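You operate a simulated robot arm through the tools that you are given. There is no shell and no other tool.

Carry out the task below with a simulated robot arm. There is one attempt and no reset: what you move stays moved.

JOB
Make room on the top of the rubber mat for the yellow pot. At the end: the yellow pot stands where the red cloth stood; the red cloth from the oak top of the bookcase is in the shallow desk drawer; whatever was shut is shut again. Leave all else as you found it, and nothing knocked over (what rides in a drawer may roll over).

Only the result counts: the job must be done as asked and must still hold three seconds after the hand-in. Knocking over, shifting, dropping, spilling or breaking anything else fails it. Flat cloth is picked up by pressing the open fingertips on it (5 to 10 N) and closing them slowly along it; thin cloth reads only 2 to 8 mm in the jaws.

ROBOT AND FRAMES
A 6-joint arm with a two-finger parallel gripper, fixed in place. Base frame: the origin is on the floor under the middle of its stand, x ahead of it, y to its left, z up. Readings come in mm, degrees, newtons and seconds.
With the tool pointing down near the work surface it reaches from about 280 to 740 mm from the base axis. Its first joint turns from -66.0 to 66.0 degrees. Payload 2.45 kg.
Tool frame: the origin (TCP) lies between the finger pads and is the grasp point; the fingertips stand 24 mm ahead of it; z points along the fingers, y is the line along which they close. The gripper opens to 68 mm. The fingers are 17 mm wide and 10 mm thick; the gripper's body (40 by 70 mm) begins 41 mm behind the TCP.
Orientation is told as [roll, pitch, yaw] about the base's x, y, z axes, in that order, counted from this pose: with the fingers straight down and closing along the base's y, the tool's x points along the base's -x, its y along +y and its z along -z.

CONTROLS
- The arm moves only by the tool apply_moves. Its argument "motion" is a list of rows, each an object (a shift or turn left out is 0, a gripper value left out holds the last) with "fingers": the opening, from 0 (shut) to 1 (fully open); "travel": the shift along the tool's x, y, z in units of 400 mm (1.0 is 400 mm), a list of three; "turn": the turn, a rotation vector about the tool's x, y, z in units of 90 degrees (1.0 is 90 degrees), a list of three. In form: [{"fingers": fingers, "travel": [dx, dy, dz], "turn": [ax, ay, az]}, ...]. A call has 1 to 20 rows; each row is the pose to reach, as a shift and turn from the pose commanded when the call began, along the tool's axes at that moment. A call with a number of a shift or a turn outside -1 to 1 is refused whole. Rows are played at 5 a second. More than 50 mm and 8.6 degrees between two rows, or a gripper value outside its range, and nothing of the call is played. A pose out of reach is approached as far as the arm can. The call stops where the force on the tool passes 40 N (or 10 N more than at its start, if that is more) or the arm is blocked; 0.2 s more then pass. The fingers move at their own pace (about 108 mm/s each) and stop on an object; they squeeze with about 33 N. The grip force told is the motor's: it shows also when the fingers shut on nothing. Time passes only in rows, and 0.2 s behind the last, so rows that repeat a pose let the fingers close. It gives the time, the measured TCP pose, the force on the tool (base axes), the opening and the grip force at its end, in the units of the frame above (readings bear some noise), with the torque about the TCP (base axes, N m) and any sound that the robot's microphone picked up, and new pictures: "show" is both (left out), scene, wrist or none.
- Cameras (640 x 400 px; columns grow to the right, rows downward): "scene" is fixed at [139, 414.6, 1449.2]; the picture's right is [-0.85, -0.52, 0.00], its down [-0.42, 0.69, -0.59] and it looks along [0.31, -0.50, -0.81] (base axes); focal length 313 px, centre (320, 200). "wrist" rides on the gripper at [84, 11, -75] in the tool frame; the picture's right is [-0.13, 0.99, 0.00], its down [-0.60, -0.08, -0.79] and it looks along [-0.79, -0.10, 0.61] (tool axes); focal length 251 px, centre (320, 200). There is no depth. A picture from a camera that has moved, and an enlarged one, comes with that camera's place and axes in the base frame and with its lens. The place of the scene camera against the robot may be out by one fixed shift of up to 25 mm in any direction.
- close_up(camera, box): a new picture of the part [left, top, right, bottom] of that camera's present view, enlarged. No time passes.
- close_job(): hands the job in; it is judged then, once.

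Nothing tells you positions but the pictures and the camera data. Unless the task says otherwise, let go and move clear before handing in.

The tools are called after "Request:" as a command line: name --argument value ..., lists and objects as JSON in quotes. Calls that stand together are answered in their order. apply_moves: Moves the arm, as the interface text tells. Its arguments: {"type":"object","properties":{"motion":{"type":"array","items":{"type":"object","properties":{"fingers":{"type":"number"},"travel":{"type":"array","items":{"type":"number"}},"turn":{"type":"array","items":{"type":"number"}}}}},"show":{"type":"string","enum":["both","scene","wrist","none"]}},"required":["motion"]} The other tools are called the same way: close_up (camera, box) takes an enlarged picture of a part of a camera's view; close_job () hands the job in.

At the start:

```text
t: 0.0
ee_pos: [436.1, -4.4, 1078.7]
tcp_rot: [0.0, 0.0, 0.0]
ft_force: [-0.4, -0.3, -0.7]
moment: [0.05, 0.02, 0.01]
gripper_width: 68.2
finger_force: 0.1
```

scene: 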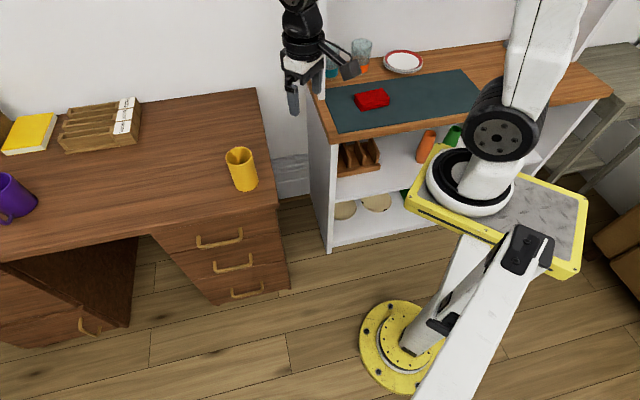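
wrist: 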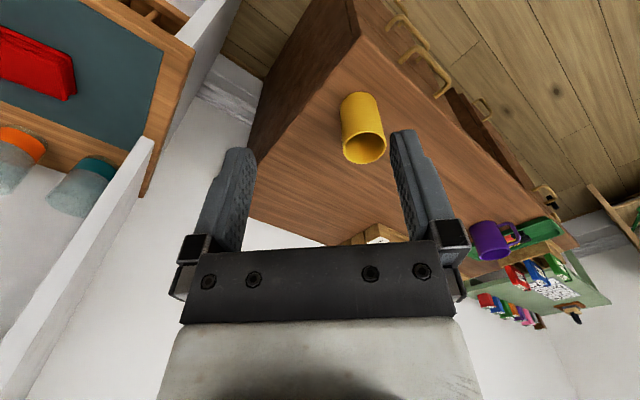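

I see the desk on the left with the yellow pot and three stacked drawers, and the bookcase ahead with the dark mat and the red cloth on it. I'll look closer before moving.

Request:
close_up --camera "scene" --box '[150, 130, 310, 310]'

Request:
close_up --camera "scene" --box '[300, 30, 500, 160]'

Request:
close_up --camera "scene" --box '[0, 80, 160, 360]'

Request:
close_up --camera "wrist" --box '[200, 0, 640, 275]'

```text
2.22 times, centred on (230, 220) of scene
camera zoom: at [139.0, 414.6, 1449.2], right [-0.85, -0.52, 0.0], down [-0.42, 0.69, -0.59], along [0.31, -0.5, -0.81], focal length 695 px, centre (520, 156)
```

zoom: 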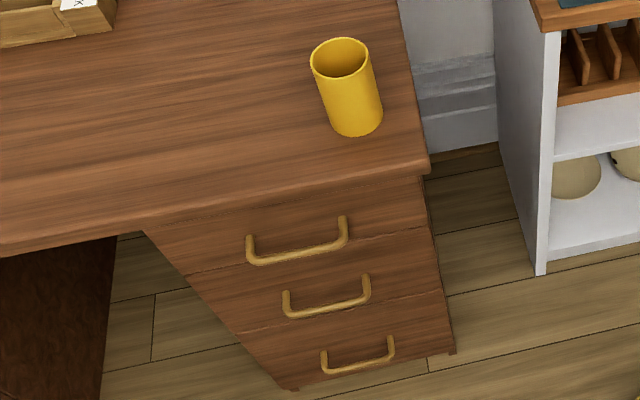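

```text
3.08 times, centred on (400, 95) of scene
camera zoom: at [139.0, 414.6, 1449.2], right [-0.85, -0.52, 0.0], down [-0.42, 0.69, -0.59], along [0.31, -0.5, -0.81], focal length 962 px, centre (74, 523)
```

zoom: 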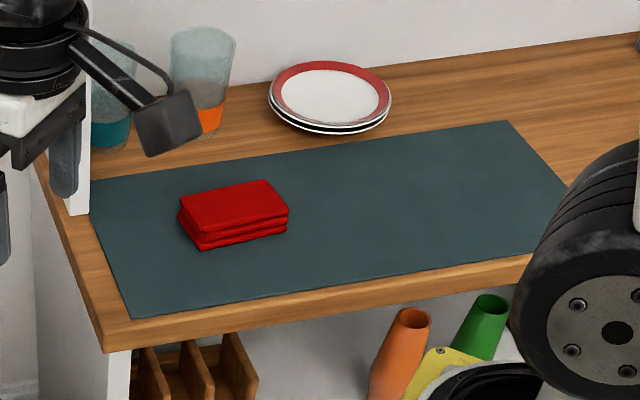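

```text
1.43 times, centred on (80, 220) of scene
camera zoom: at [139.0, 414.6, 1449.2], right [-0.85, -0.52, 0.0], down [-0.42, 0.69, -0.59], along [0.31, -0.5, -0.81], focal length 446 px, centre (663, 171)
```

zoom: 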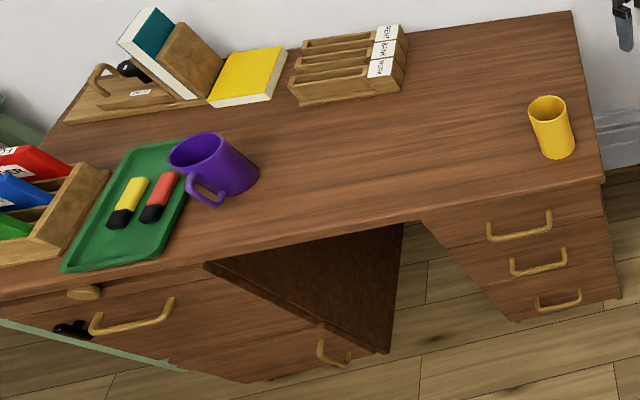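

```text
1.45 times, centred on (420, 138) of wrist
camera zoom: at [351.7, 7.2, 1153.0], right [0.13, 0.99, 0.0], down [0.6, -0.08, 0.79], along [0.79, -0.1, -0.61], focal length 366 px, centre (174, 291)
```

zoom: 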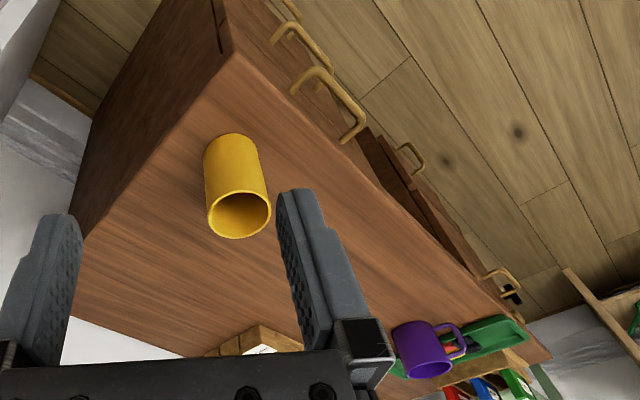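

The right pedestal's three drawers look like the only desk drawers within reach. I'll bring the wrist camera in front of it, yawed square to the desk front, to measure the handles and heights.

Request:
apply_moves --motion '[{"fingers": 1, "travel": [-0.0085, 0.083, 0.057], "turn": [0, 0, 0.05]}, {"travel": [-0.017, 0.166, 0.1145], "turn": [0, 0, 0.1]}, {"travel": [-0.0255, 0.249, 0.172], "turn": [0, 0, 0.15]}, {"travel": [-0.034, 0.332, 0.229], "turn": [0, 0, 0.2]}, {"travel": [-0.0425, 0.415, 0.286], "turn": [0, 0, 0.25]}, {"travel": [-0.051, 0.498, 0.3435], "turn": [0, 0, 0.3]}, {"travel": [-0.0595, 0.581, 0.401], "turn": [0, 0, 0.35]}, {"travel": [-0.068, 0.664, 0.458], "turn": [0, 0, 0.4]}, {"travel": [-0.0765, 0.747, 0.515], "turn": [0, 0, 0.45]}, {"travel": [-0.085, 0.83, 0.5725], "turn": [0, 0, 0.5]}, {"travel": [-0.085, 0.83, 0.5725], "turn": [0, 0, 0.5]}]'

```text
t: 2.4
ee_pos: [468.5, 327.6, 848.9]
tcp_rot: [0.0, 0.0, -45.1]
ft_force: [0.3, 0.3, -0.2]
moment: [-0.01, -0.01, 0.02]
gripper_width: 67.9
finger_force: 0.0
camera wrist: at [417.8, 395.0, 923.1], right [0.79, 0.61, 0.0], down [0.37, -0.48, 0.79], along [0.48, -0.63, -0.61], focal length 251 px, centre (320, 200)
```

scene: 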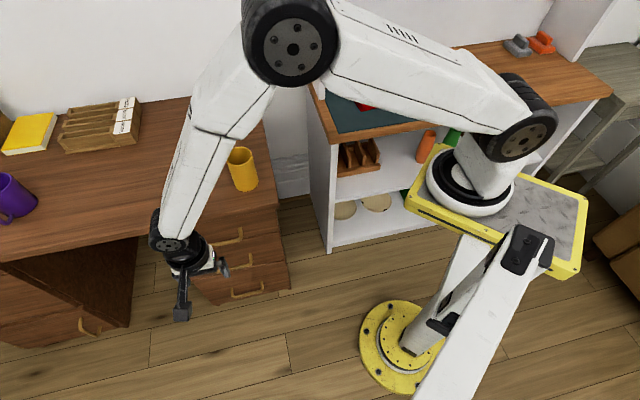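
wrist: 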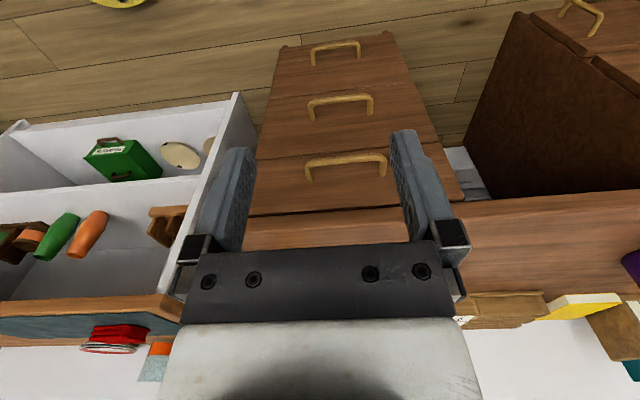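

The three fronts of the right pedestal are in view, upside down. I'll enlarge the picture to measure the faces and handles.

Request:
close_up --camera "wrist" --box '[230, 20, 480, 250]'

Request:
close_up --camera "wrist" --box '[290, 130, 410, 205]'

```text
1.74 times, centred on (355, 135) of wrist
camera zoom: at [417.8, 395.0, 923.1], right [0.79, 0.61, 0.0], down [0.37, -0.48, 0.79], along [0.48, -0.63, -0.61], focal length 437 px, centre (259, 313)
```

zoom: 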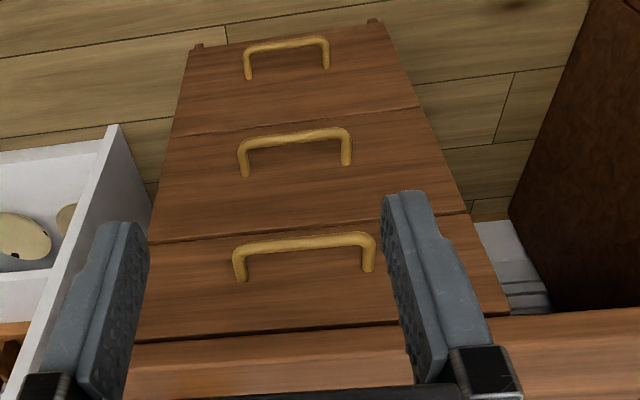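

```text
5.33 times, centred on (350, 168) of wrist
camera zoom: at [417.8, 395.0, 923.1], right [0.79, 0.61, 0.0], down [0.37, -0.48, 0.79], along [0.48, -0.63, -0.61], focal length 1341 px, centre (160, 373)
```

zoom: 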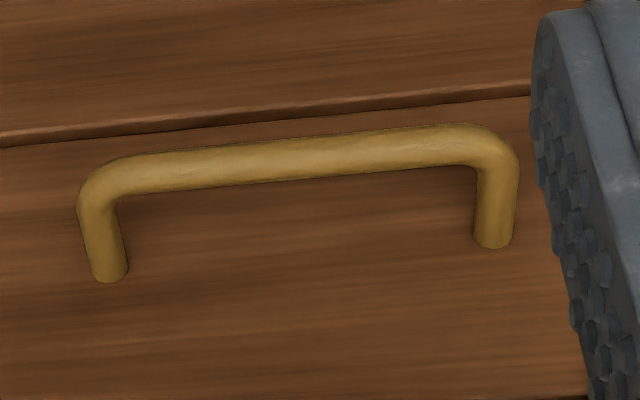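

The top drawer (about 125 mm of face) is the shallowest of the three at 125, 200 and 260 mm, so that's the target. Its handle bar is at about z 650, 36 mm in front of the face. I'll swing the tool horizontal, square to the face, at a stand-off from the handle.

Request:
apply_moves --motion '[{"fingers": 1, "travel": [-0.0028, 0.0021, 0.0274], "turn": [0.0428, -0.0428, -0.0428]}, {"travel": [-0.0057, 0.0042, 0.0547], "turn": [0.0855, -0.0855, -0.0855]}, {"travel": [-0.0085, 0.0063, 0.0821], "turn": [0.1283, -0.1283, -0.1283]}, {"travel": [-0.0113, 0.0084, 0.1094], "turn": [0.1711, -0.1711, -0.1711]}, {"travel": [-0.0142, 0.0105, 0.1368], "turn": [0.2138, -0.2138, -0.2138]}, {"travel": [-0.017, 0.0126, 0.1641], "turn": [0.2566, -0.2566, -0.2566]}, {"travel": [-0.0198, 0.0147, 0.1915], "turn": [0.2994, -0.2994, -0.2994]}, {"travel": [-0.0226, 0.0168, 0.2188], "turn": [0.3422, -0.3422, -0.3422]}, {"travel": [-0.0255, 0.0189, 0.2462], "turn": [0.3849, -0.3849, -0.3849]}, {"travel": [-0.0283, 0.021, 0.2735], "turn": [0.4277, -0.4277, -0.4277]}, {"travel": [-0.0311, 0.0231, 0.3009], "turn": [0.4705, -0.4705, -0.4705]}, {"travel": [-0.034, 0.0252, 0.3282], "turn": [0.5132, -0.5132, -0.5132]}, {"travel": [-0.0368, 0.0273, 0.3556], "turn": [0.556, -0.556, -0.556]}, {"travel": [-0.0396, 0.0294, 0.3829], "turn": [0.5988, -0.5988, -0.5988]}, {"travel": [-0.0425, 0.0315, 0.4103], "turn": [0.6415, -0.6415, -0.6415]}, {"travel": [-0.0453, 0.0336, 0.4376], "turn": [0.6843, -0.6843, -0.6843]}, {"travel": [-0.0481, 0.0357, 0.465], "turn": [0.7271, -0.7271, -0.7271]}, {"travel": [-0.051, 0.038, 0.4923], "turn": [0.7698, -0.7698, -0.7698]}, {"travel": [-0.051, 0.038, 0.4923], "turn": [0.7698, -0.7698, -0.7698]}]'

```text
t: 6.4
ee_pos: [471.1, 283.7, 696.4]
tcp_rot: [-90.1, 0.0, 45.1]
ft_force: [-0.1, 0.6, -0.3]
moment: [0.03, 0.03, 0.01]
gripper_width: 68.2
finger_force: 0.1
out of reach, approached as far as the arm can: row 12, 13, 14, 15, 16, 17, 18, 19
camera wrist: at [358.9, 277.5, 684.6], right [0.09, 0.09, -0.99], down [-0.13, 0.99, 0.08], along [0.99, 0.13, 0.1], focal length 251 px, centre (320, 200)
```

scene: 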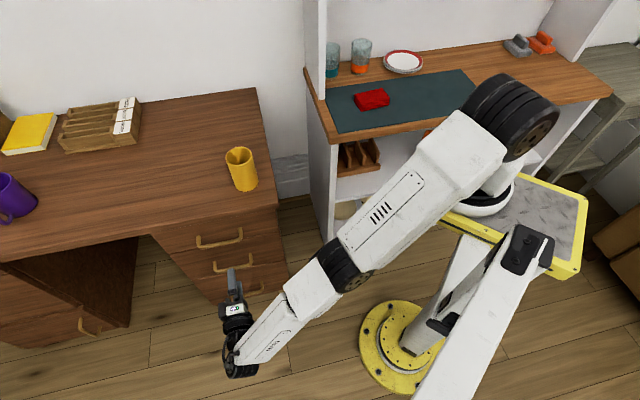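
wrist: 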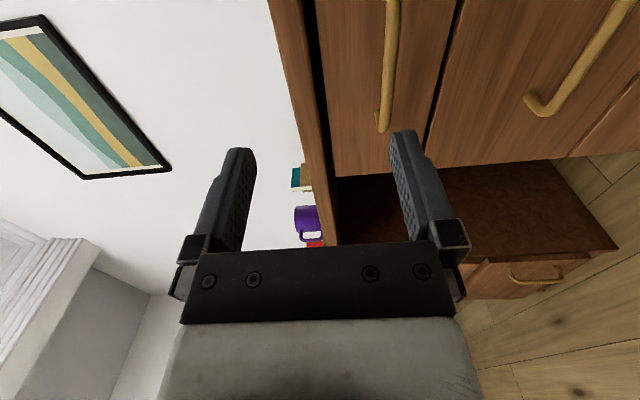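

With the tool fully horizontal, the arm could not reach the target height; it stopped 45 mm high, with the orientation met. I'll use this second view to triangulate the handle, then take a 45° tilt instead.

Request:
close_up --camera "wrist" --box '[260, 0, 480, 140]'

```text
2.86 times, centred on (370, 70) of wrist
camera zoom: at [358.9, 277.5, 684.6], right [0.09, 0.09, -0.99], down [-0.13, 0.99, 0.08], along [0.99, 0.13, 0.1], focal length 718 px, centre (177, 571)
```

zoom: 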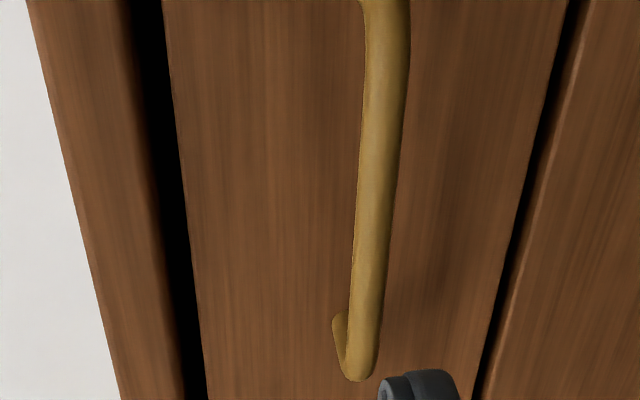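

Two wrist views put the handle bar at d≈300, z≈633 (d being depth toward the wall along [0.707,-0.707]), with the drawer face at d≈338 and the desk top at z≈740. I'll take a 45° tilt at a safe stand-off in front of the handle.

Request:
apply_moves --motion '[{"fingers": 0.44, "travel": [-0.0082, -0.0152, 0.018], "turn": [-0.0625, 0, 0]}, {"travel": [-0.0165, -0.0304, 0.036], "turn": [-0.125, 0, 0]}, {"travel": [-0.0247, -0.0456, 0.0539], "turn": [-0.1875, 0, 0]}, {"travel": [-0.0329, -0.0608, 0.0719], "turn": [-0.25, 0, 0]}, {"travel": [-0.0411, -0.0759, 0.0899], "turn": [-0.3125, 0, 0]}, {"travel": [-0.0494, -0.0911, 0.1079], "turn": [-0.375, 0, 0]}, {"travel": [-0.0576, -0.1063, 0.1258], "turn": [-0.4375, 0, 0]}, {"travel": [-0.0658, -0.1215, 0.1438], "turn": [-0.5, 0, 0]}, {"travel": [-0.0658, -0.1215, 0.1438], "turn": [-0.5, 0, 0]}]'

```text
t: 8.4
ee_pos: [531.0, 261.6, 746.9]
tcp_rot: [-44.9, 0.0, 44.9]
ft_force: [-0.2, 0.4, 0.4]
moment: [0.01, -0.05, 0.0]
gripper_width: 30.0
finger_force: 0.1
camera wrist: at [428.2, 245.1, 791.2], right [-0.4, 0.59, -0.7], down [0.07, 0.78, 0.62], along [0.91, 0.2, -0.36], focal length 251 px, centre (320, 200)
```

scene: 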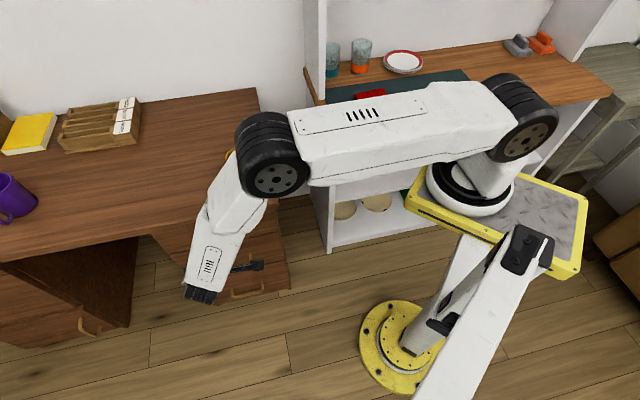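
wrist: 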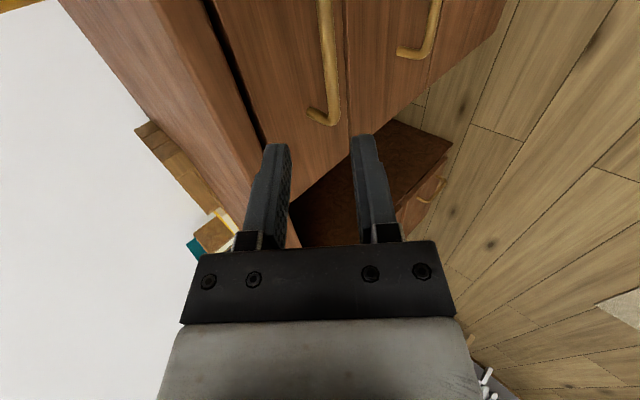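

The pose is as commanded, and the predicted handle end matches the picture. I'll approach along the tool axis, stopping a bit short to check.

Request:
apply_moves --motion '[{"fingers": 0.44, "travel": [0, 0.002, 0.07]}, {"travel": [0, 0.004, 0.14]}, {"travel": [0, 0.005, 0.2]}, {"travel": [0, 0.0065, 0.265]}, {"travel": [0, 0.0065, 0.265]}]'

```text
t: 9.6
ee_pos: [581.2, 210.3, 669.7]
tcp_rot: [-45.2, 0.1, 45.0]
ft_force: [-0.2, 0.6, 0.5]
moment: [0.0, -0.01, 0.01]
gripper_width: 29.8
finger_force: 0.1
camera wrist: at [479.1, 194.0, 713.5], right [-0.4, 0.59, -0.7], down [0.07, 0.78, 0.62], along [0.91, 0.2, -0.36], focal length 251 px, centre (320, 200)
```

scene: 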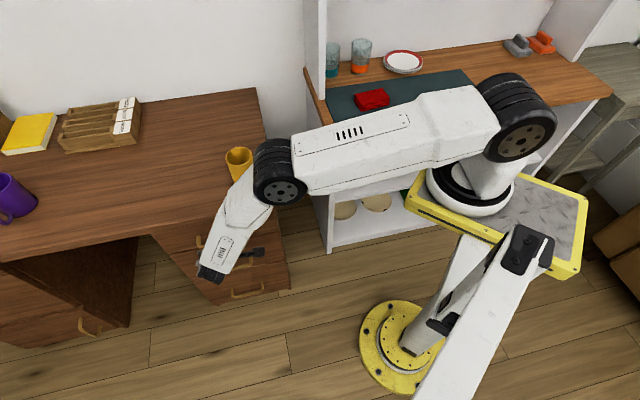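
wrist: 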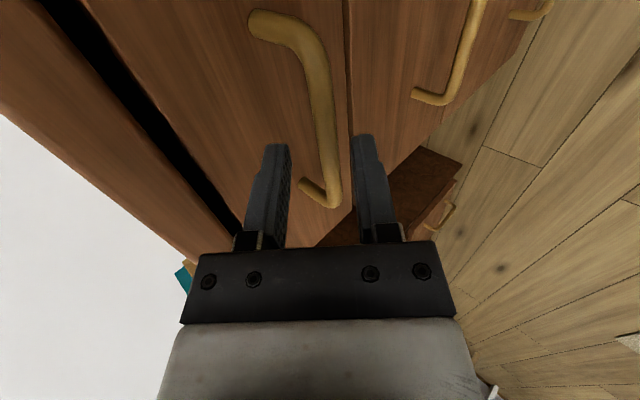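

The bar sits between the fingers, as intended. I'll move in the last 42 mm and close on it.

Request:
apply_moves --motion '[{"fingers": 0.44, "travel": [0, -0.001, 0.05]}, {"travel": [0, -0.002, 0.105]}, {"travel": [0, -0.002, 0.105]}, {"fingers": 0, "travel": [0, -0.002, 0.105]}, {"fingers": 0, "travel": [0, -0.002, 0.105]}, {"fingers": 0, "travel": [0, -0.002, 0.105]}]'

```text
t: 11.0
ee_pos: [599.7, 190.1, 638.5]
tcp_rot: [-44.6, 0.0, 45.1]
ft_force: [-9.8, 20.4, -27.7]
moment: [0.08, -0.18, 0.07]
gripper_width: 11.7
finger_force: 32.1
camera wrist: at [498.7, 173.4, 682.9], right [-0.41, 0.59, -0.7], down [0.07, 0.78, 0.62], along [0.91, 0.21, -0.36], focal length 251 px, centre (320, 200)
```

scene: 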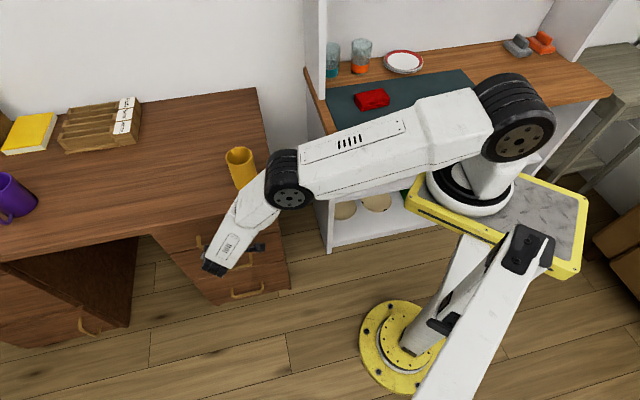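
wrist: 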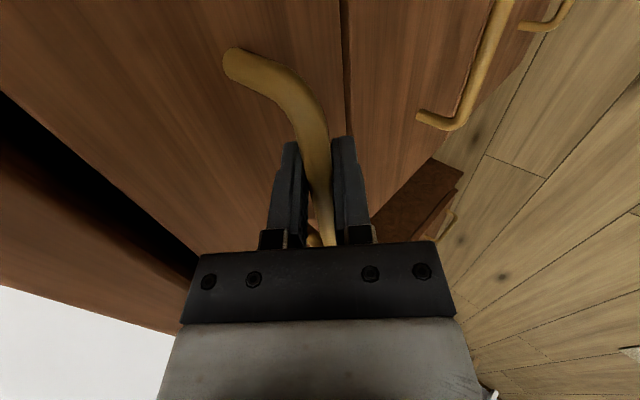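

The handle is gripped at 11.7 mm. I'll relax the slight misalignment and pull the drawer straight out.

Request:
apply_moves --motion '[{"fingers": 0, "travel": [0.0025, 0.0088, -0.0018]}, {"travel": [0.0025, 0.0353, -0.0283]}, {"travel": [0.0025, 0.0618, -0.0548]}, {"travel": [0.0025, 0.0883, -0.0813]}, {"travel": [0.0025, 0.1148, -0.1078]}, {"travel": [0.0025, 0.1414, -0.1343]}, {"travel": [0.0025, 0.1679, -0.1609]}, {"travel": [0.0025, 0.1944, -0.1874]}, {"travel": [0.0025, 0.2209, -0.2139]}, {"travel": [0.0025, 0.2474, -0.2404]}, {"travel": [0.0025, 0.2739, -0.267]}, {"travel": [0.0025, 0.3005, -0.2935]}, {"travel": [0.0025, 0.327, -0.32]}, {"travel": [0.0025, 0.327, -0.32]}]'

```text
t: 14.0
ee_pos: [474.2, 318.9, 639.2]
tcp_rot: [-45.0, 0.0, 44.9]
ft_force: [-8.4, -7.2, 0.5]
moment: [0.19, -0.21, 0.36]
gripper_width: 11.7
finger_force: 31.9
camera wrist: at [371.2, 300.7, 683.1], right [-0.4, 0.59, -0.7], down [0.07, 0.79, 0.61], along [0.91, 0.2, -0.36], focal length 251 px, centre (320, 200)
```

scene: 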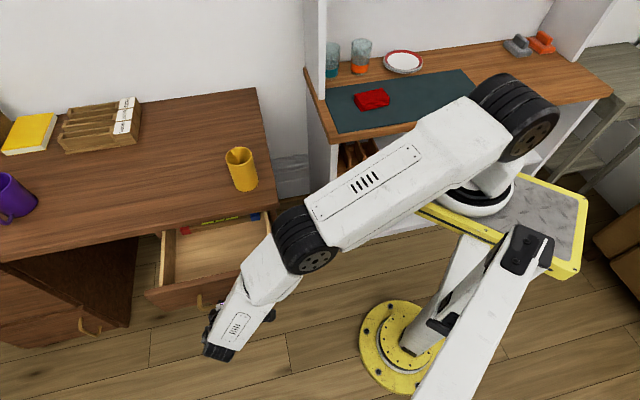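
wrist: 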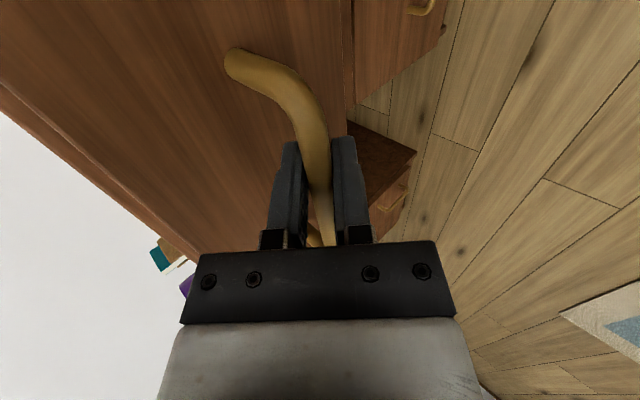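

The drawer is out about 180 mm, with free space at the front and items at the back. I'll release the handle and back off along the fingers.

Request:
apply_moves --motion '[{"fingers": 0.42, "travel": [0, 0, 0]}, {"fingers": 0.42, "travel": [0, 0, 0]}, {"travel": [0, 0, -0.05]}, {"travel": [0, 0, -0.13]}, {"travel": [0, 0, -0.22]}, {"travel": [0, 0, -0.32]}, {"travel": [0, 0, -0.32]}]'

```text
t: 15.6
ee_pos: [427.5, 373.7, 729.4]
tcp_rot: [-45.0, 0.0, 45.0]
ft_force: [-0.1, -0.4, 0.3]
moment: [0.01, 0.01, 0.0]
gripper_width: 28.8
finger_force: 0.0
out of reach, approached as far as the arm can: row 6, 7
camera wrist: at [325.3, 357.1, 774.0], right [-0.4, 0.59, -0.7], down [0.07, 0.78, 0.62], along [0.91, 0.2, -0.36], focal length 251 px, centre (320, 200)
```

scene: 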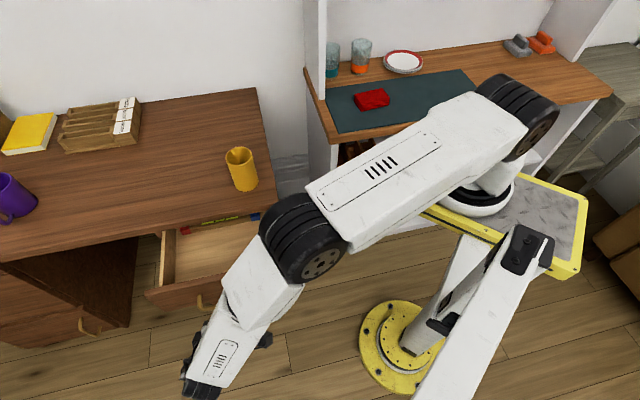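
wrist: 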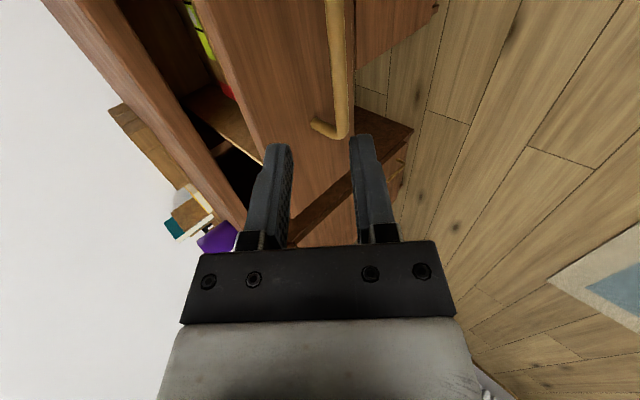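

Released cleanly, and the drawer stays open. I'll rise and return to a straight-down tool before going over to the bookcase.

Request:
apply_moves --motion '[{"fingers": 0.42, "travel": [0.0157, -0.0785, -0.0234], "turn": [-0.0625, 0, 0]}, {"travel": [0.0314, -0.157, -0.0469], "turn": [-0.125, 0, 0]}, {"travel": [0.0471, -0.2355, -0.0703], "turn": [-0.1875, 0, 0]}, {"travel": [0.0629, -0.314, -0.0938], "turn": [-0.25, 0, 0]}, {"travel": [0.0786, -0.3925, -0.1172], "turn": [-0.3125, 0, 0]}, {"travel": [0.0943, -0.471, -0.1406], "turn": [-0.375, 0, 0]}, {"travel": [0.11, -0.5495, -0.1641], "turn": [-0.4375, 0, 0]}, {"travel": [0.1258, -0.628, -0.1875], "turn": [-0.5, 0, 0]}, {"travel": [0.1258, -0.628, -0.1875], "turn": [-0.5, 0, 0]}]' --show "wrist"

```text
t: 17.6
ee_pos: [480.0, 250.7, 959.6]
tcp_rot: [0.1, 0.0, 45.0]
ft_force: [0.1, 0.5, -0.6]
moment: [-0.02, 0.0, -0.02]
gripper_width: 28.4
finger_force: 0.1
camera wrist: at [412.8, 197.2, 1034.2], right [-0.61, 0.79, 0.0], down [0.48, 0.37, 0.79], along [0.63, 0.48, -0.61], focal length 251 px, centre (320, 200)
```

wrist: 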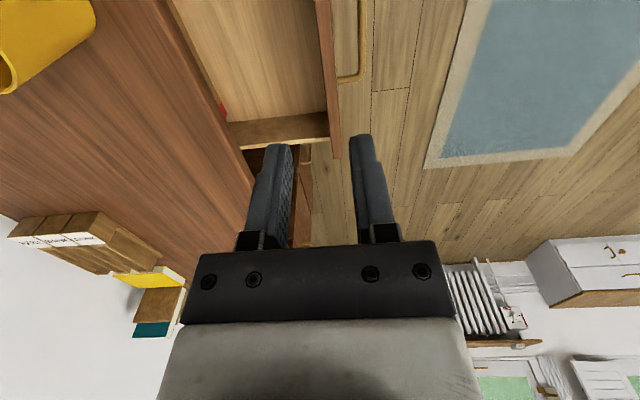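

Now I'll sweep over to the bookcase at a safe height, turning square to it for a view of the cloth.

Request:
apply_moves --motion '[{"fingers": 1, "travel": [0.0762, -0.0578, -0.0063], "turn": [0, 0, 0.0625]}, {"travel": [0.1525, -0.1156, -0.0126], "turn": [0, 0, 0.125]}, {"travel": [0.2287, -0.1734, -0.0189], "turn": [0, 0, 0.1875]}, {"travel": [0.305, -0.2312, -0.0252], "turn": [0, 0, 0.25]}, {"travel": [0.3812, -0.289, -0.0316], "turn": [0, 0, 0.3125]}, {"travel": [0.4575, -0.3468, -0.0379], "turn": [0, 0, 0.375]}, {"travel": [0.5337, -0.4046, -0.0442], "turn": [0, 0, 0.4375]}, {"travel": [0.61, -0.4624, -0.0505], "turn": [0, 0, 0.5]}, {"travel": [0.61, -0.4624, -0.0505], "turn": [0, 0, 0.5]}]'

Request:
apply_moves --motion '[{"fingers": 1, "travel": [0.013, -0.0948, -0.0063], "turn": [0, 0, 0.0625]}, {"travel": [0.026, -0.1895, -0.0126], "turn": [0, 0, 0.125]}, {"travel": [0.039, -0.2843, -0.0189], "turn": [0, 0, 0.1875]}, {"travel": [0.052, -0.379, -0.0252], "turn": [0, 0, 0.25]}, {"travel": [0.065, -0.4738, -0.0316], "turn": [0, 0, 0.3125]}, {"travel": [0.078, -0.5685, -0.0379], "turn": [0, 0, 0.375]}, {"travel": [0.091, -0.6633, -0.0442], "turn": [0, 0, 0.4375]}, {"travel": [0.104, -0.758, -0.0505], "turn": [0, 0, 0.5]}, {"travel": [0.104, -0.758, -0.0505], "turn": [0, 0, 0.5]}]'

```text
t: 19.6
ee_pos: [438.3, -53.6, 980.0]
tcp_rot: [0.0, 0.0, -0.1]
ft_force: [-0.9, -0.3, -0.7]
moment: [0.01, 0.01, 0.0]
gripper_width: 68.0
finger_force: 0.2
camera wrist: at [353.9, -43.4, 1053.5], right [0.13, 0.99, 0.0], down [0.6, -0.08, 0.79], along [0.79, -0.1, -0.61], focal length 251 px, centre (320, 200)
```

scene: 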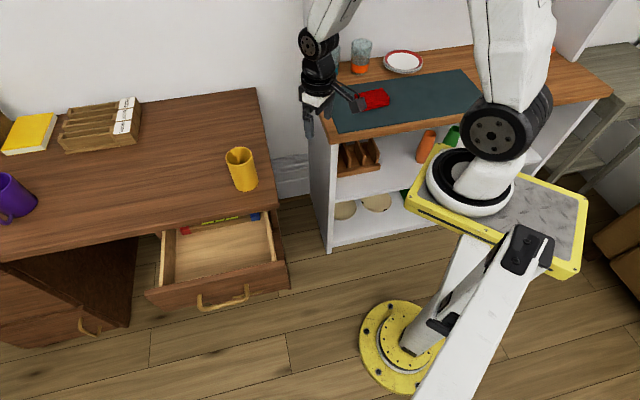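
wrist: 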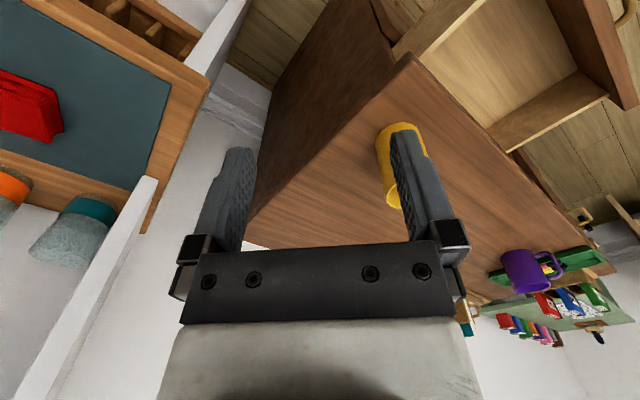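

```text
t: 21.6
ee_pos: [397.5, -356.6, 1000.8]
tcp_rot: [0.0, 0.0, -45.0]
ft_force: [-0.8, -0.9, 0.4]
moment: [-0.04, 0.0, 0.01]
gripper_width: 67.9
finger_force: 0.1
camera wrist: at [344.7, -290.2, 1074.2], right [0.79, 0.61, 0.0], down [0.37, -0.48, 0.79], along [0.48, -0.63, -0.61], focal length 251 px, centre (320, 200)
```

scene: 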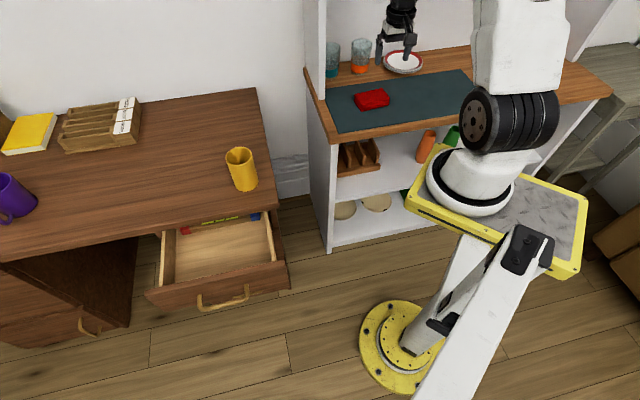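
wrist: 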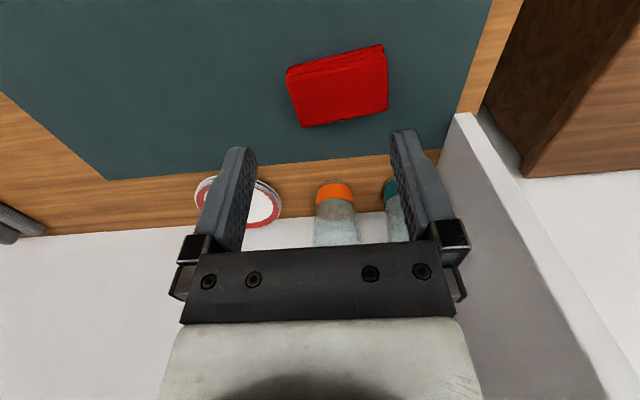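

The folded cloth is well in view between the fingers. I'll enlarge the cloth, and the drawer interior from the scene camera.

Request:
close_up --camera "wrist" --box '[260, 20, 420, 140]'

Request:
close_up --camera "scene" --box '[140, 180, 300, 320]'

Request:
close_up --camera "scene" --box '[310, 60, 420, 140]'

```text
3.33 times, centred on (340, 80) of wrist
camera zoom: at [344.7, -290.2, 1074.2], right [0.79, 0.61, 0.0], down [0.37, -0.48, 0.79], along [0.48, -0.63, -0.61], focal length 838 px, centre (253, 600)
```

zoom: 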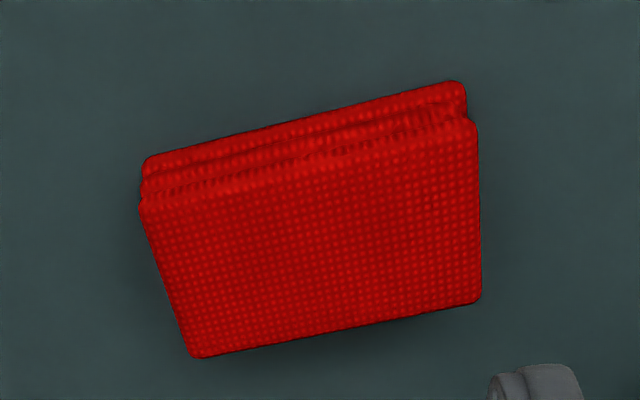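

```text
2.86 times, centred on (220, 250) of scene
camera zoom: at [139.0, 414.6, 1449.2], right [-0.85, -0.52, 0.0], down [-0.42, 0.69, -0.59], along [0.31, -0.5, -0.81], focal length 893 px, centre (606, 57)
```

zoom: 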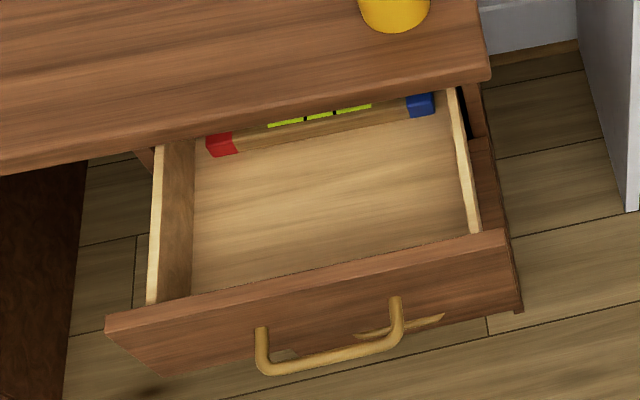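

```text
5.00 times, centred on (365, 100) of scene
camera zoom: at [139.0, 414.6, 1449.2], right [-0.85, -0.52, 0.0], down [-0.42, 0.69, -0.59], along [0.31, -0.5, -0.81], focal length 1563 px, centre (95, 700)
```

zoom: 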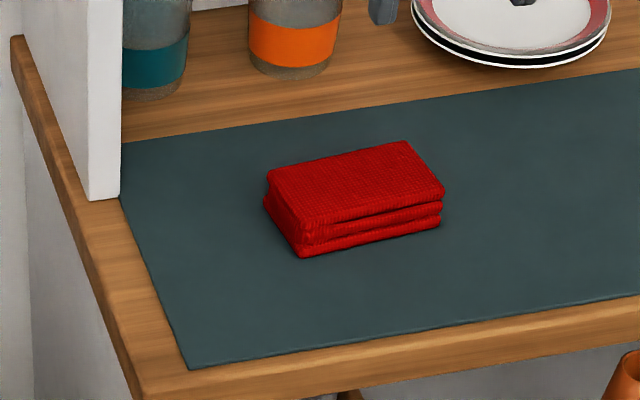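

The cloth measures about 94 × 53 × 24 mm, centred near (445, -387) with its top at about z 838. The short side fits the jaws, so I'll turn to close across it (yaw ≈ 51°) and hover above it.

Request:
apply_moves --motion '[{"fingers": 1, "travel": [-0.0199, 0.0043, 0.0146], "turn": [0, 0, -0.0786]}, {"travel": [-0.0397, 0.0086, 0.0291], "turn": [0, 0, -0.1571]}, {"travel": [-0.0596, 0.0129, 0.0437], "turn": [0, 0, -0.2357]}, {"travel": [-0.0794, 0.0173, 0.0583], "turn": [0, 0, -0.3143]}, {"travel": [-0.0993, 0.0216, 0.0729], "turn": [0, 0, -0.3929]}, {"travel": [-0.1191, 0.0259, 0.0874], "turn": [0, 0, -0.4714]}, {"travel": [-0.139, 0.0302, 0.102], "turn": [0, 0, -0.55]}, {"travel": [-0.139, 0.0302, 0.102], "turn": [0, 0, -0.55]}]' --show "none"

Request:
apply_moves --motion '[{"fingers": 1, "travel": [0, 0, 0.02], "turn": [0, 0, -0.0738]}, {"travel": [0, 0, 0.04], "turn": [0, 0, -0.1476]}, {"travel": [0, 0, 0.06], "turn": [0, 0, -0.2214]}, {"travel": [0, 0, 0.08], "turn": [0, 0, -0.2952]}, {"travel": [0, 0, 0.1], "turn": [0, 0, -0.369]}, {"travel": [0, 0, 0.12], "turn": [0, 0, -0.4429]}, {"travel": [0, 0, 0.14], "turn": [0, 0, -0.5167]}, {"travel": [0, 0, 0.14], "turn": [0, 0, -0.5167]}]'

```text
t: 23.4
ee_pos: [444.2, -388.0, 960.4]
tcp_rot: [-0.1, 0.0, 4.6]
ft_force: [-0.7, 0.7, -0.3]
moment: [-0.01, 0.03, 0.01]
gripper_width: 68.2
finger_force: 0.1
```

```text
t: 25.2
ee_pos: [443.8, -388.4, 903.7]
tcp_rot: [0.0, 0.0, 51.1]
ft_force: [-0.7, -0.6, 0.7]
moment: [-0.01, 0.01, -0.03]
gripper_width: 67.8
finger_force: 0.0
camera wrist: at [382.6, -446.7, 977.9], right [-0.69, 0.72, 0.0], down [0.44, 0.42, 0.79], along [0.57, 0.55, -0.61], focal length 251 px, centre (320, 200)
```

scene: 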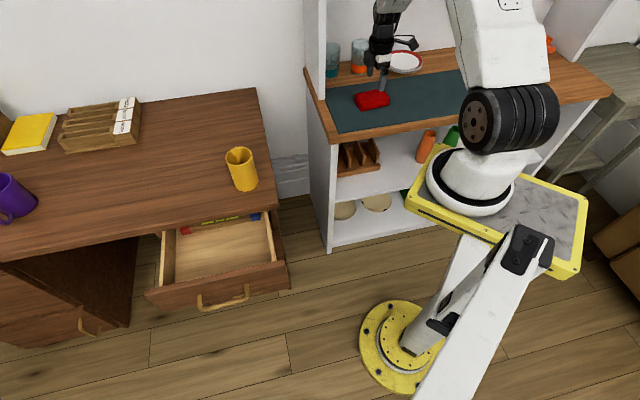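
wrist: 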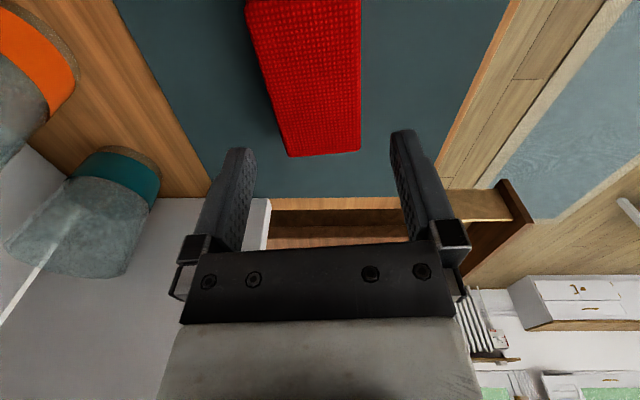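

The jaws are aligned with the cloth's short axis. I'll enlarge the picture to refine its height and centre.

Request:
close_up --camera "wrist" --box '[220, 0, 420, 170]'

```text
2.35 times, centred on (320, 85) of wrist
camera zoom: at [382.6, -446.7, 977.9], right [-0.69, 0.72, 0.0], down [0.44, 0.42, 0.79], along [0.57, 0.55, -0.61], focal length 592 px, centre (320, 471)
```

zoom: 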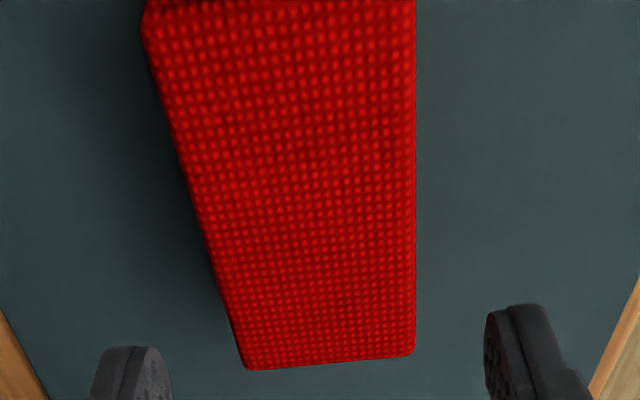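

Triangulation gives a cloth top of z≈831, a centre of (447.7, -390.3) and a mat surface of about z≈807. I'll shift 4 mm to centre and lower the fingers alongside it, stopping short first.

Request:
apply_moves --motion '[{"fingers": 1, "travel": [-0.0025, -0.0105, 0.03]}, {"travel": [-0.0025, -0.0105, 0.07]}, {"travel": [-0.0025, -0.0105, 0.11]}, {"travel": [-0.0025, -0.0105, 0.144]}, {"travel": [-0.0025, -0.0105, 0.144]}]'

```text
t: 26.4
ee_pos: [447.2, -390.2, 846.1]
tcp_rot: [-0.1, 0.0, 50.9]
ft_force: [-0.3, 0.8, 0.2]
moment: [-0.06, -0.01, -0.01]
gripper_width: 68.3
finger_force: 0.0
camera wrist: at [386.9, -448.6, 919.9], right [-0.69, 0.72, 0.0], down [0.44, 0.42, 0.79], along [0.58, 0.55, -0.61], focal length 251 px, centre (320, 200)
```

scene: 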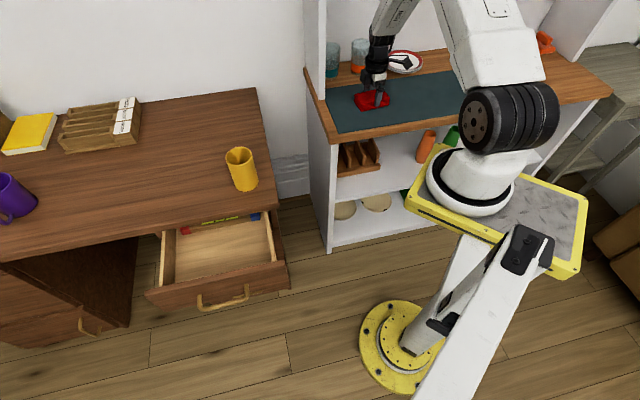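
wrist: 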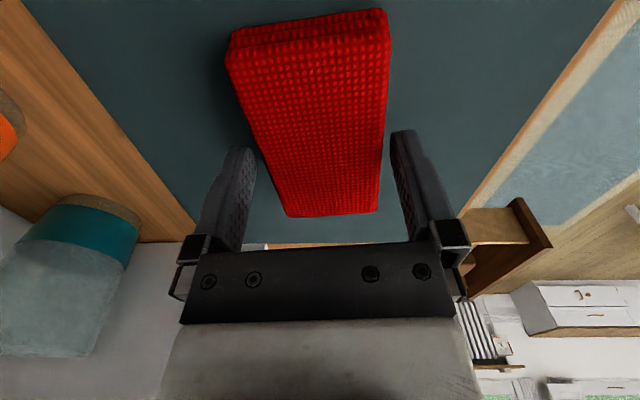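

The fingers straddle the cloth without contact. One more close check of centring and remaining height before the final descent.

Request:
close_up --camera "wrist" --box '[190, 0, 450, 240]'

Request:
close_up --camera "scene" --box '[330, 60, 430, 130]'

```text
1.67 times, centred on (320, 120) of wrist
camera zoom: at [386.9, -448.6, 919.9], right [-0.69, 0.72, 0.0], down [0.44, 0.42, 0.79], along [0.58, 0.55, -0.61], focal length 419 px, centre (320, 333)
```

zoom: 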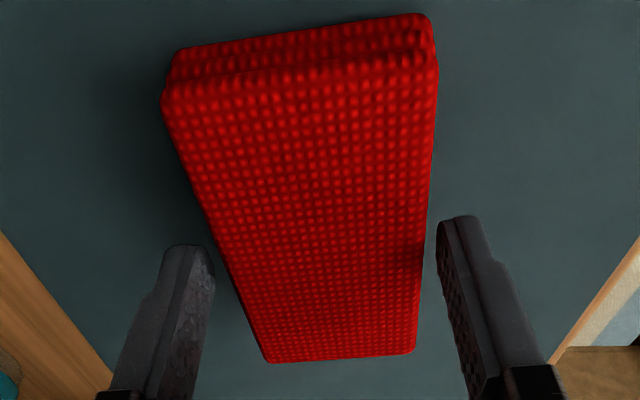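

```text
5.71 times, centred on (380, 95) of scene
camera zoom: at [139.0, 414.6, 1449.2], right [-0.85, -0.52, 0.0], down [-0.42, 0.69, -0.59], along [0.31, -0.5, -0.81], focal length 1786 px, centre (-23, 800)
```

zoom: 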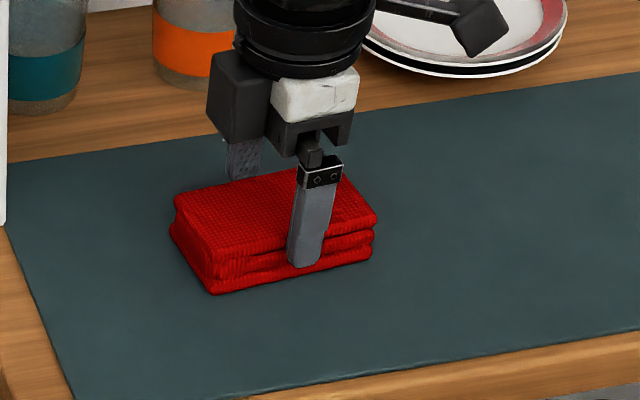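

The tips are well placed on both sides. I'll lower 9 mm more and close gradually across the folded stack.

Request:
apply_moves --motion '[{"fingers": 1, "travel": [0, 0, 0.012]}, {"travel": [0, 0, 0.0225]}, {"travel": [0, 0, 0.0225]}, {"fingers": 0.92, "travel": [0, 0, 0.0225]}, {"fingers": 0.86, "travel": [0, 0, 0.0225]}, {"fingers": 0.81, "travel": [0, 0, 0.0225]}, {"fingers": 0.77, "travel": [0, 0, 0.0225]}, {"fingers": 0.74, "travel": [0, 0, 0.0225]}, {"fingers": 0.74, "travel": [0, 0, 0.0225]}]'

```text
t: 28.4
ee_pos: [448.6, -390.1, 836.8]
tcp_rot: [0.0, 0.0, 51.0]
ft_force: [1.3, 0.4, -0.7]
moment: [-0.03, 0.01, -0.03]
gripper_width: 61.2
finger_force: 33.4
camera wrist: at [386.7, -448.2, 910.8], right [-0.69, 0.72, 0.0], down [0.44, 0.42, 0.79], along [0.58, 0.55, -0.61], focal length 251 px, centre (320, 200)
```

scene: 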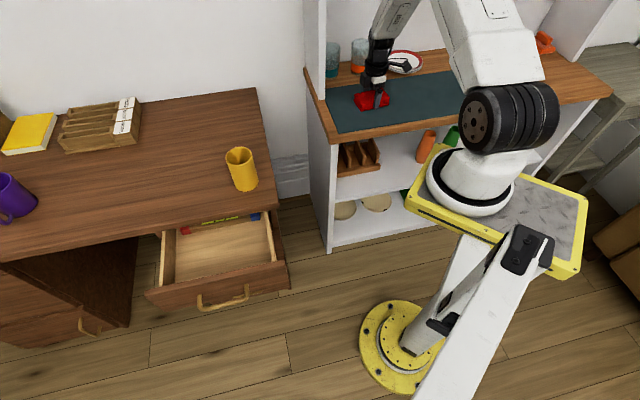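
wrist: 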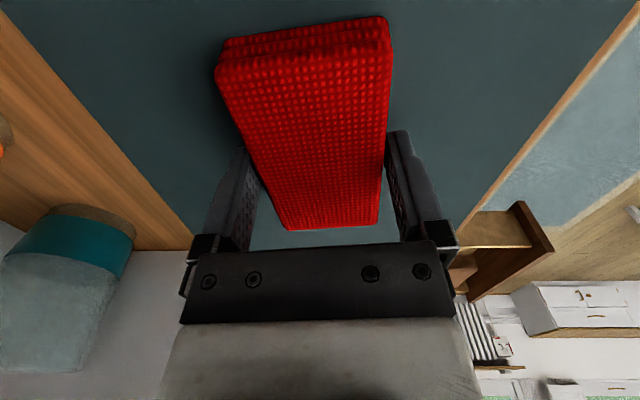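

The jaws hold the stack at 61 mm with 33 N. I'll lift slowly and check that it comes up whole.

Request:
apply_moves --motion '[{"fingers": 0.6, "travel": [0, 0, -0.01]}, {"fingers": 0.6, "travel": [0, 0, -0.03]}, {"fingers": 0.6, "travel": [0, 0, -0.06]}, {"fingers": 0.6, "travel": [0, 0, -0.1]}, {"fingers": 0.6, "travel": [0, 0, -0.15]}, {"fingers": 0.6, "travel": [0, 0, -0.15]}]'

```text
t: 29.8
ee_pos: [447.7, -389.7, 896.6]
tcp_rot: [0.1, 0.1, 51.0]
ft_force: [-0.2, 0.7, -0.5]
moment: [-0.01, 0.03, 0.0]
gripper_width: 40.8
finger_force: 0.1
camera wrist: at [386.7, -448.6, 971.4], right [-0.69, 0.72, 0.0], down [0.44, 0.42, 0.79], along [0.58, 0.55, -0.61], focal length 251 px, centre (320, 200)
```

scene: 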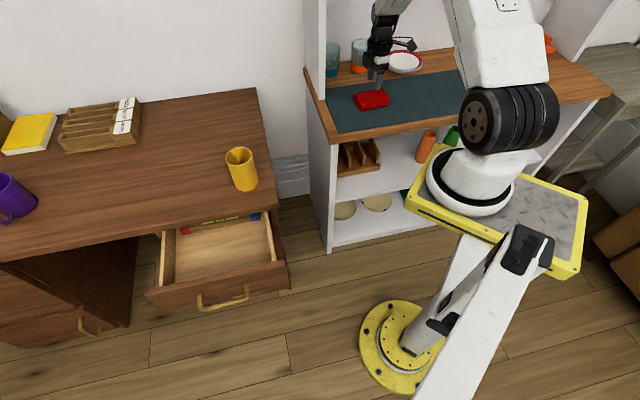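
wrist: 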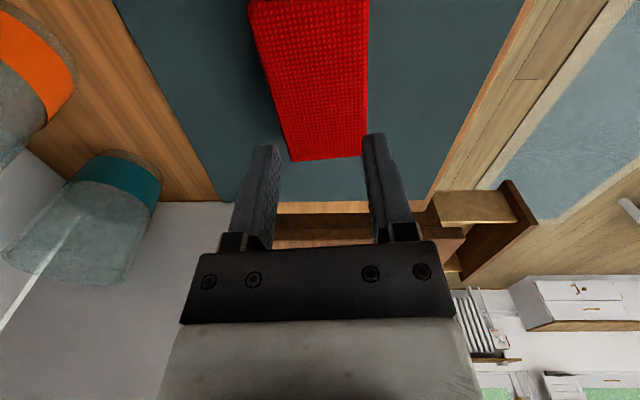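

The cloth slipped out of the jaws and stayed on the mat. I'll check whether it moved or changed shape.

Request:
close_up --camera "scene" --box '[330, 60, 430, 130]'

Request:
close_up --camera "wrist" --box '[220, 0, 420, 170]'

```text
5.71 times, centred on (380, 95) of scene
camera zoom: at [139.0, 414.6, 1449.2], right [-0.85, -0.52, 0.0], down [-0.42, 0.69, -0.59], along [0.31, -0.5, -0.81], focal length 1786 px, centre (-23, 800)
```

zoom: 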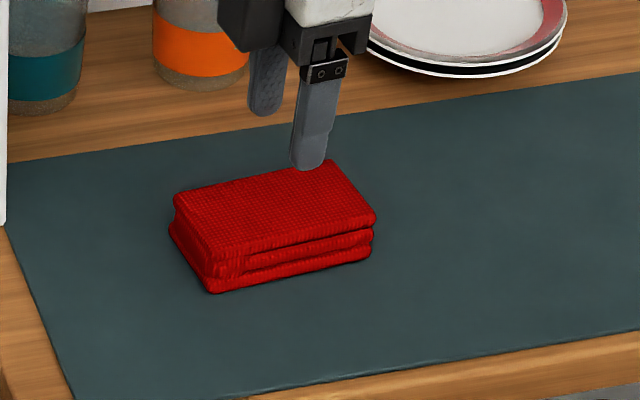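

```text
2.35 times, centred on (320, 85) of wrist
camera zoom: at [386.7, -448.6, 971.4], right [-0.69, 0.72, 0.0], down [0.44, 0.42, 0.79], along [0.58, 0.55, -0.61], focal length 592 px, centre (320, 471)
```

zoom: 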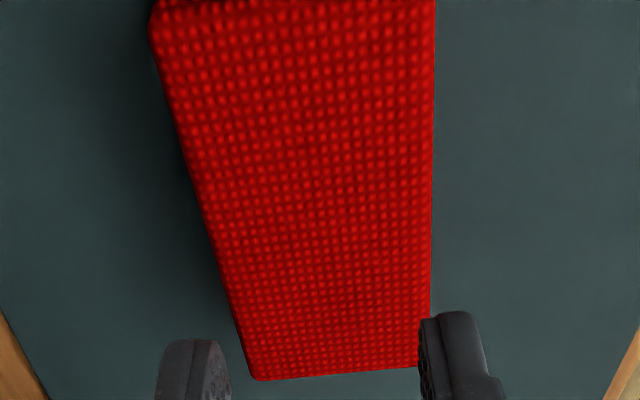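

The cloth hasn't moved. My tips were probably riding on the rounded upper flank of the layers, so I'll reopen, go down lower beside it and read the contact force.

Request:
apply_moves --motion '[{"fingers": 1, "travel": [0, 0, 0]}, {"fingers": 1, "travel": [0, 0, 0.04]}, {"travel": [0, 0, 0.08]}, {"travel": [0, 0, 0.12]}, {"travel": [0, 0, 0.14]}, {"travel": [0, 0, 0.15]}, {"travel": [0, 0, 0.155]}, {"travel": [0, 0, 0.16]}, {"travel": [0, 0, 0.16]}]'

```text
t: 31.8
ee_pos: [447.8, -390.3, 833.7]
tcp_rot: [-0.1, 0.0, 51.0]
ft_force: [0.2, 0.9, 0.5]
moment: [-0.02, 0.01, -0.02]
gripper_width: 68.3
finger_force: 0.1
camera wrist: at [386.5, -448.7, 907.3], right [-0.69, 0.72, 0.0], down [0.44, 0.42, 0.79], along [0.58, 0.55, -0.61], focal length 251 px, centre (320, 200)
```

scene: 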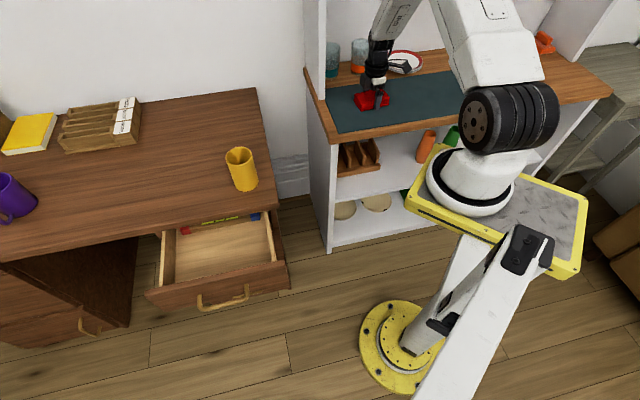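
wrist: 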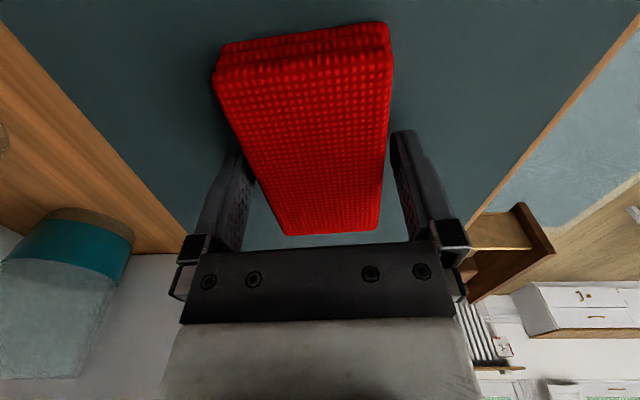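

Request:
close_up --camera "scene" --box '[340, 70, 410, 120]'

Request:
close_up --camera "wrist" --box '[190, 0, 450, 250]'

```text
8.00 times, centred on (375, 95) of scene
camera zoom: at [139.0, 414.6, 1449.2], right [-0.85, -0.52, 0.0], down [-0.42, 0.69, -0.59], along [0.31, -0.5, -0.81], focal length 2500 px, centre (-120, 1040)
```

zoom: 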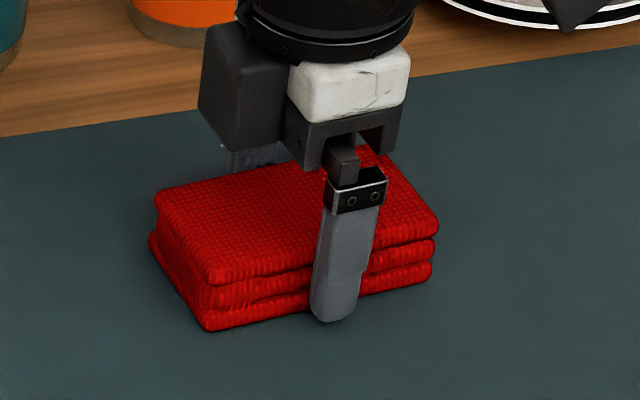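

```text
1.60 times, centred on (320, 125) of wrist
camera zoom: at [386.5, -448.7, 907.3], right [-0.69, 0.72, 0.0], down [0.44, 0.42, 0.79], along [0.58, 0.55, -0.61], focal length 402 px, centre (320, 320)
```

zoom: 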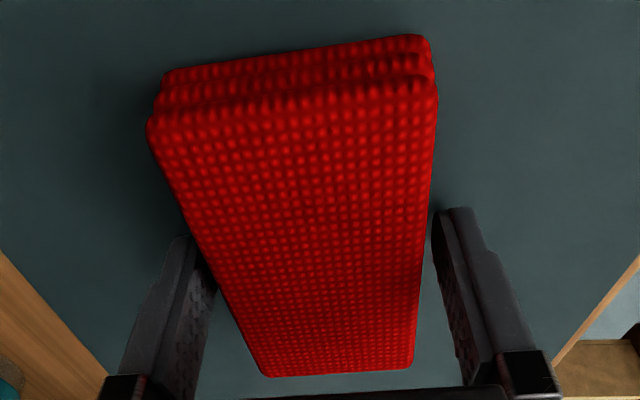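

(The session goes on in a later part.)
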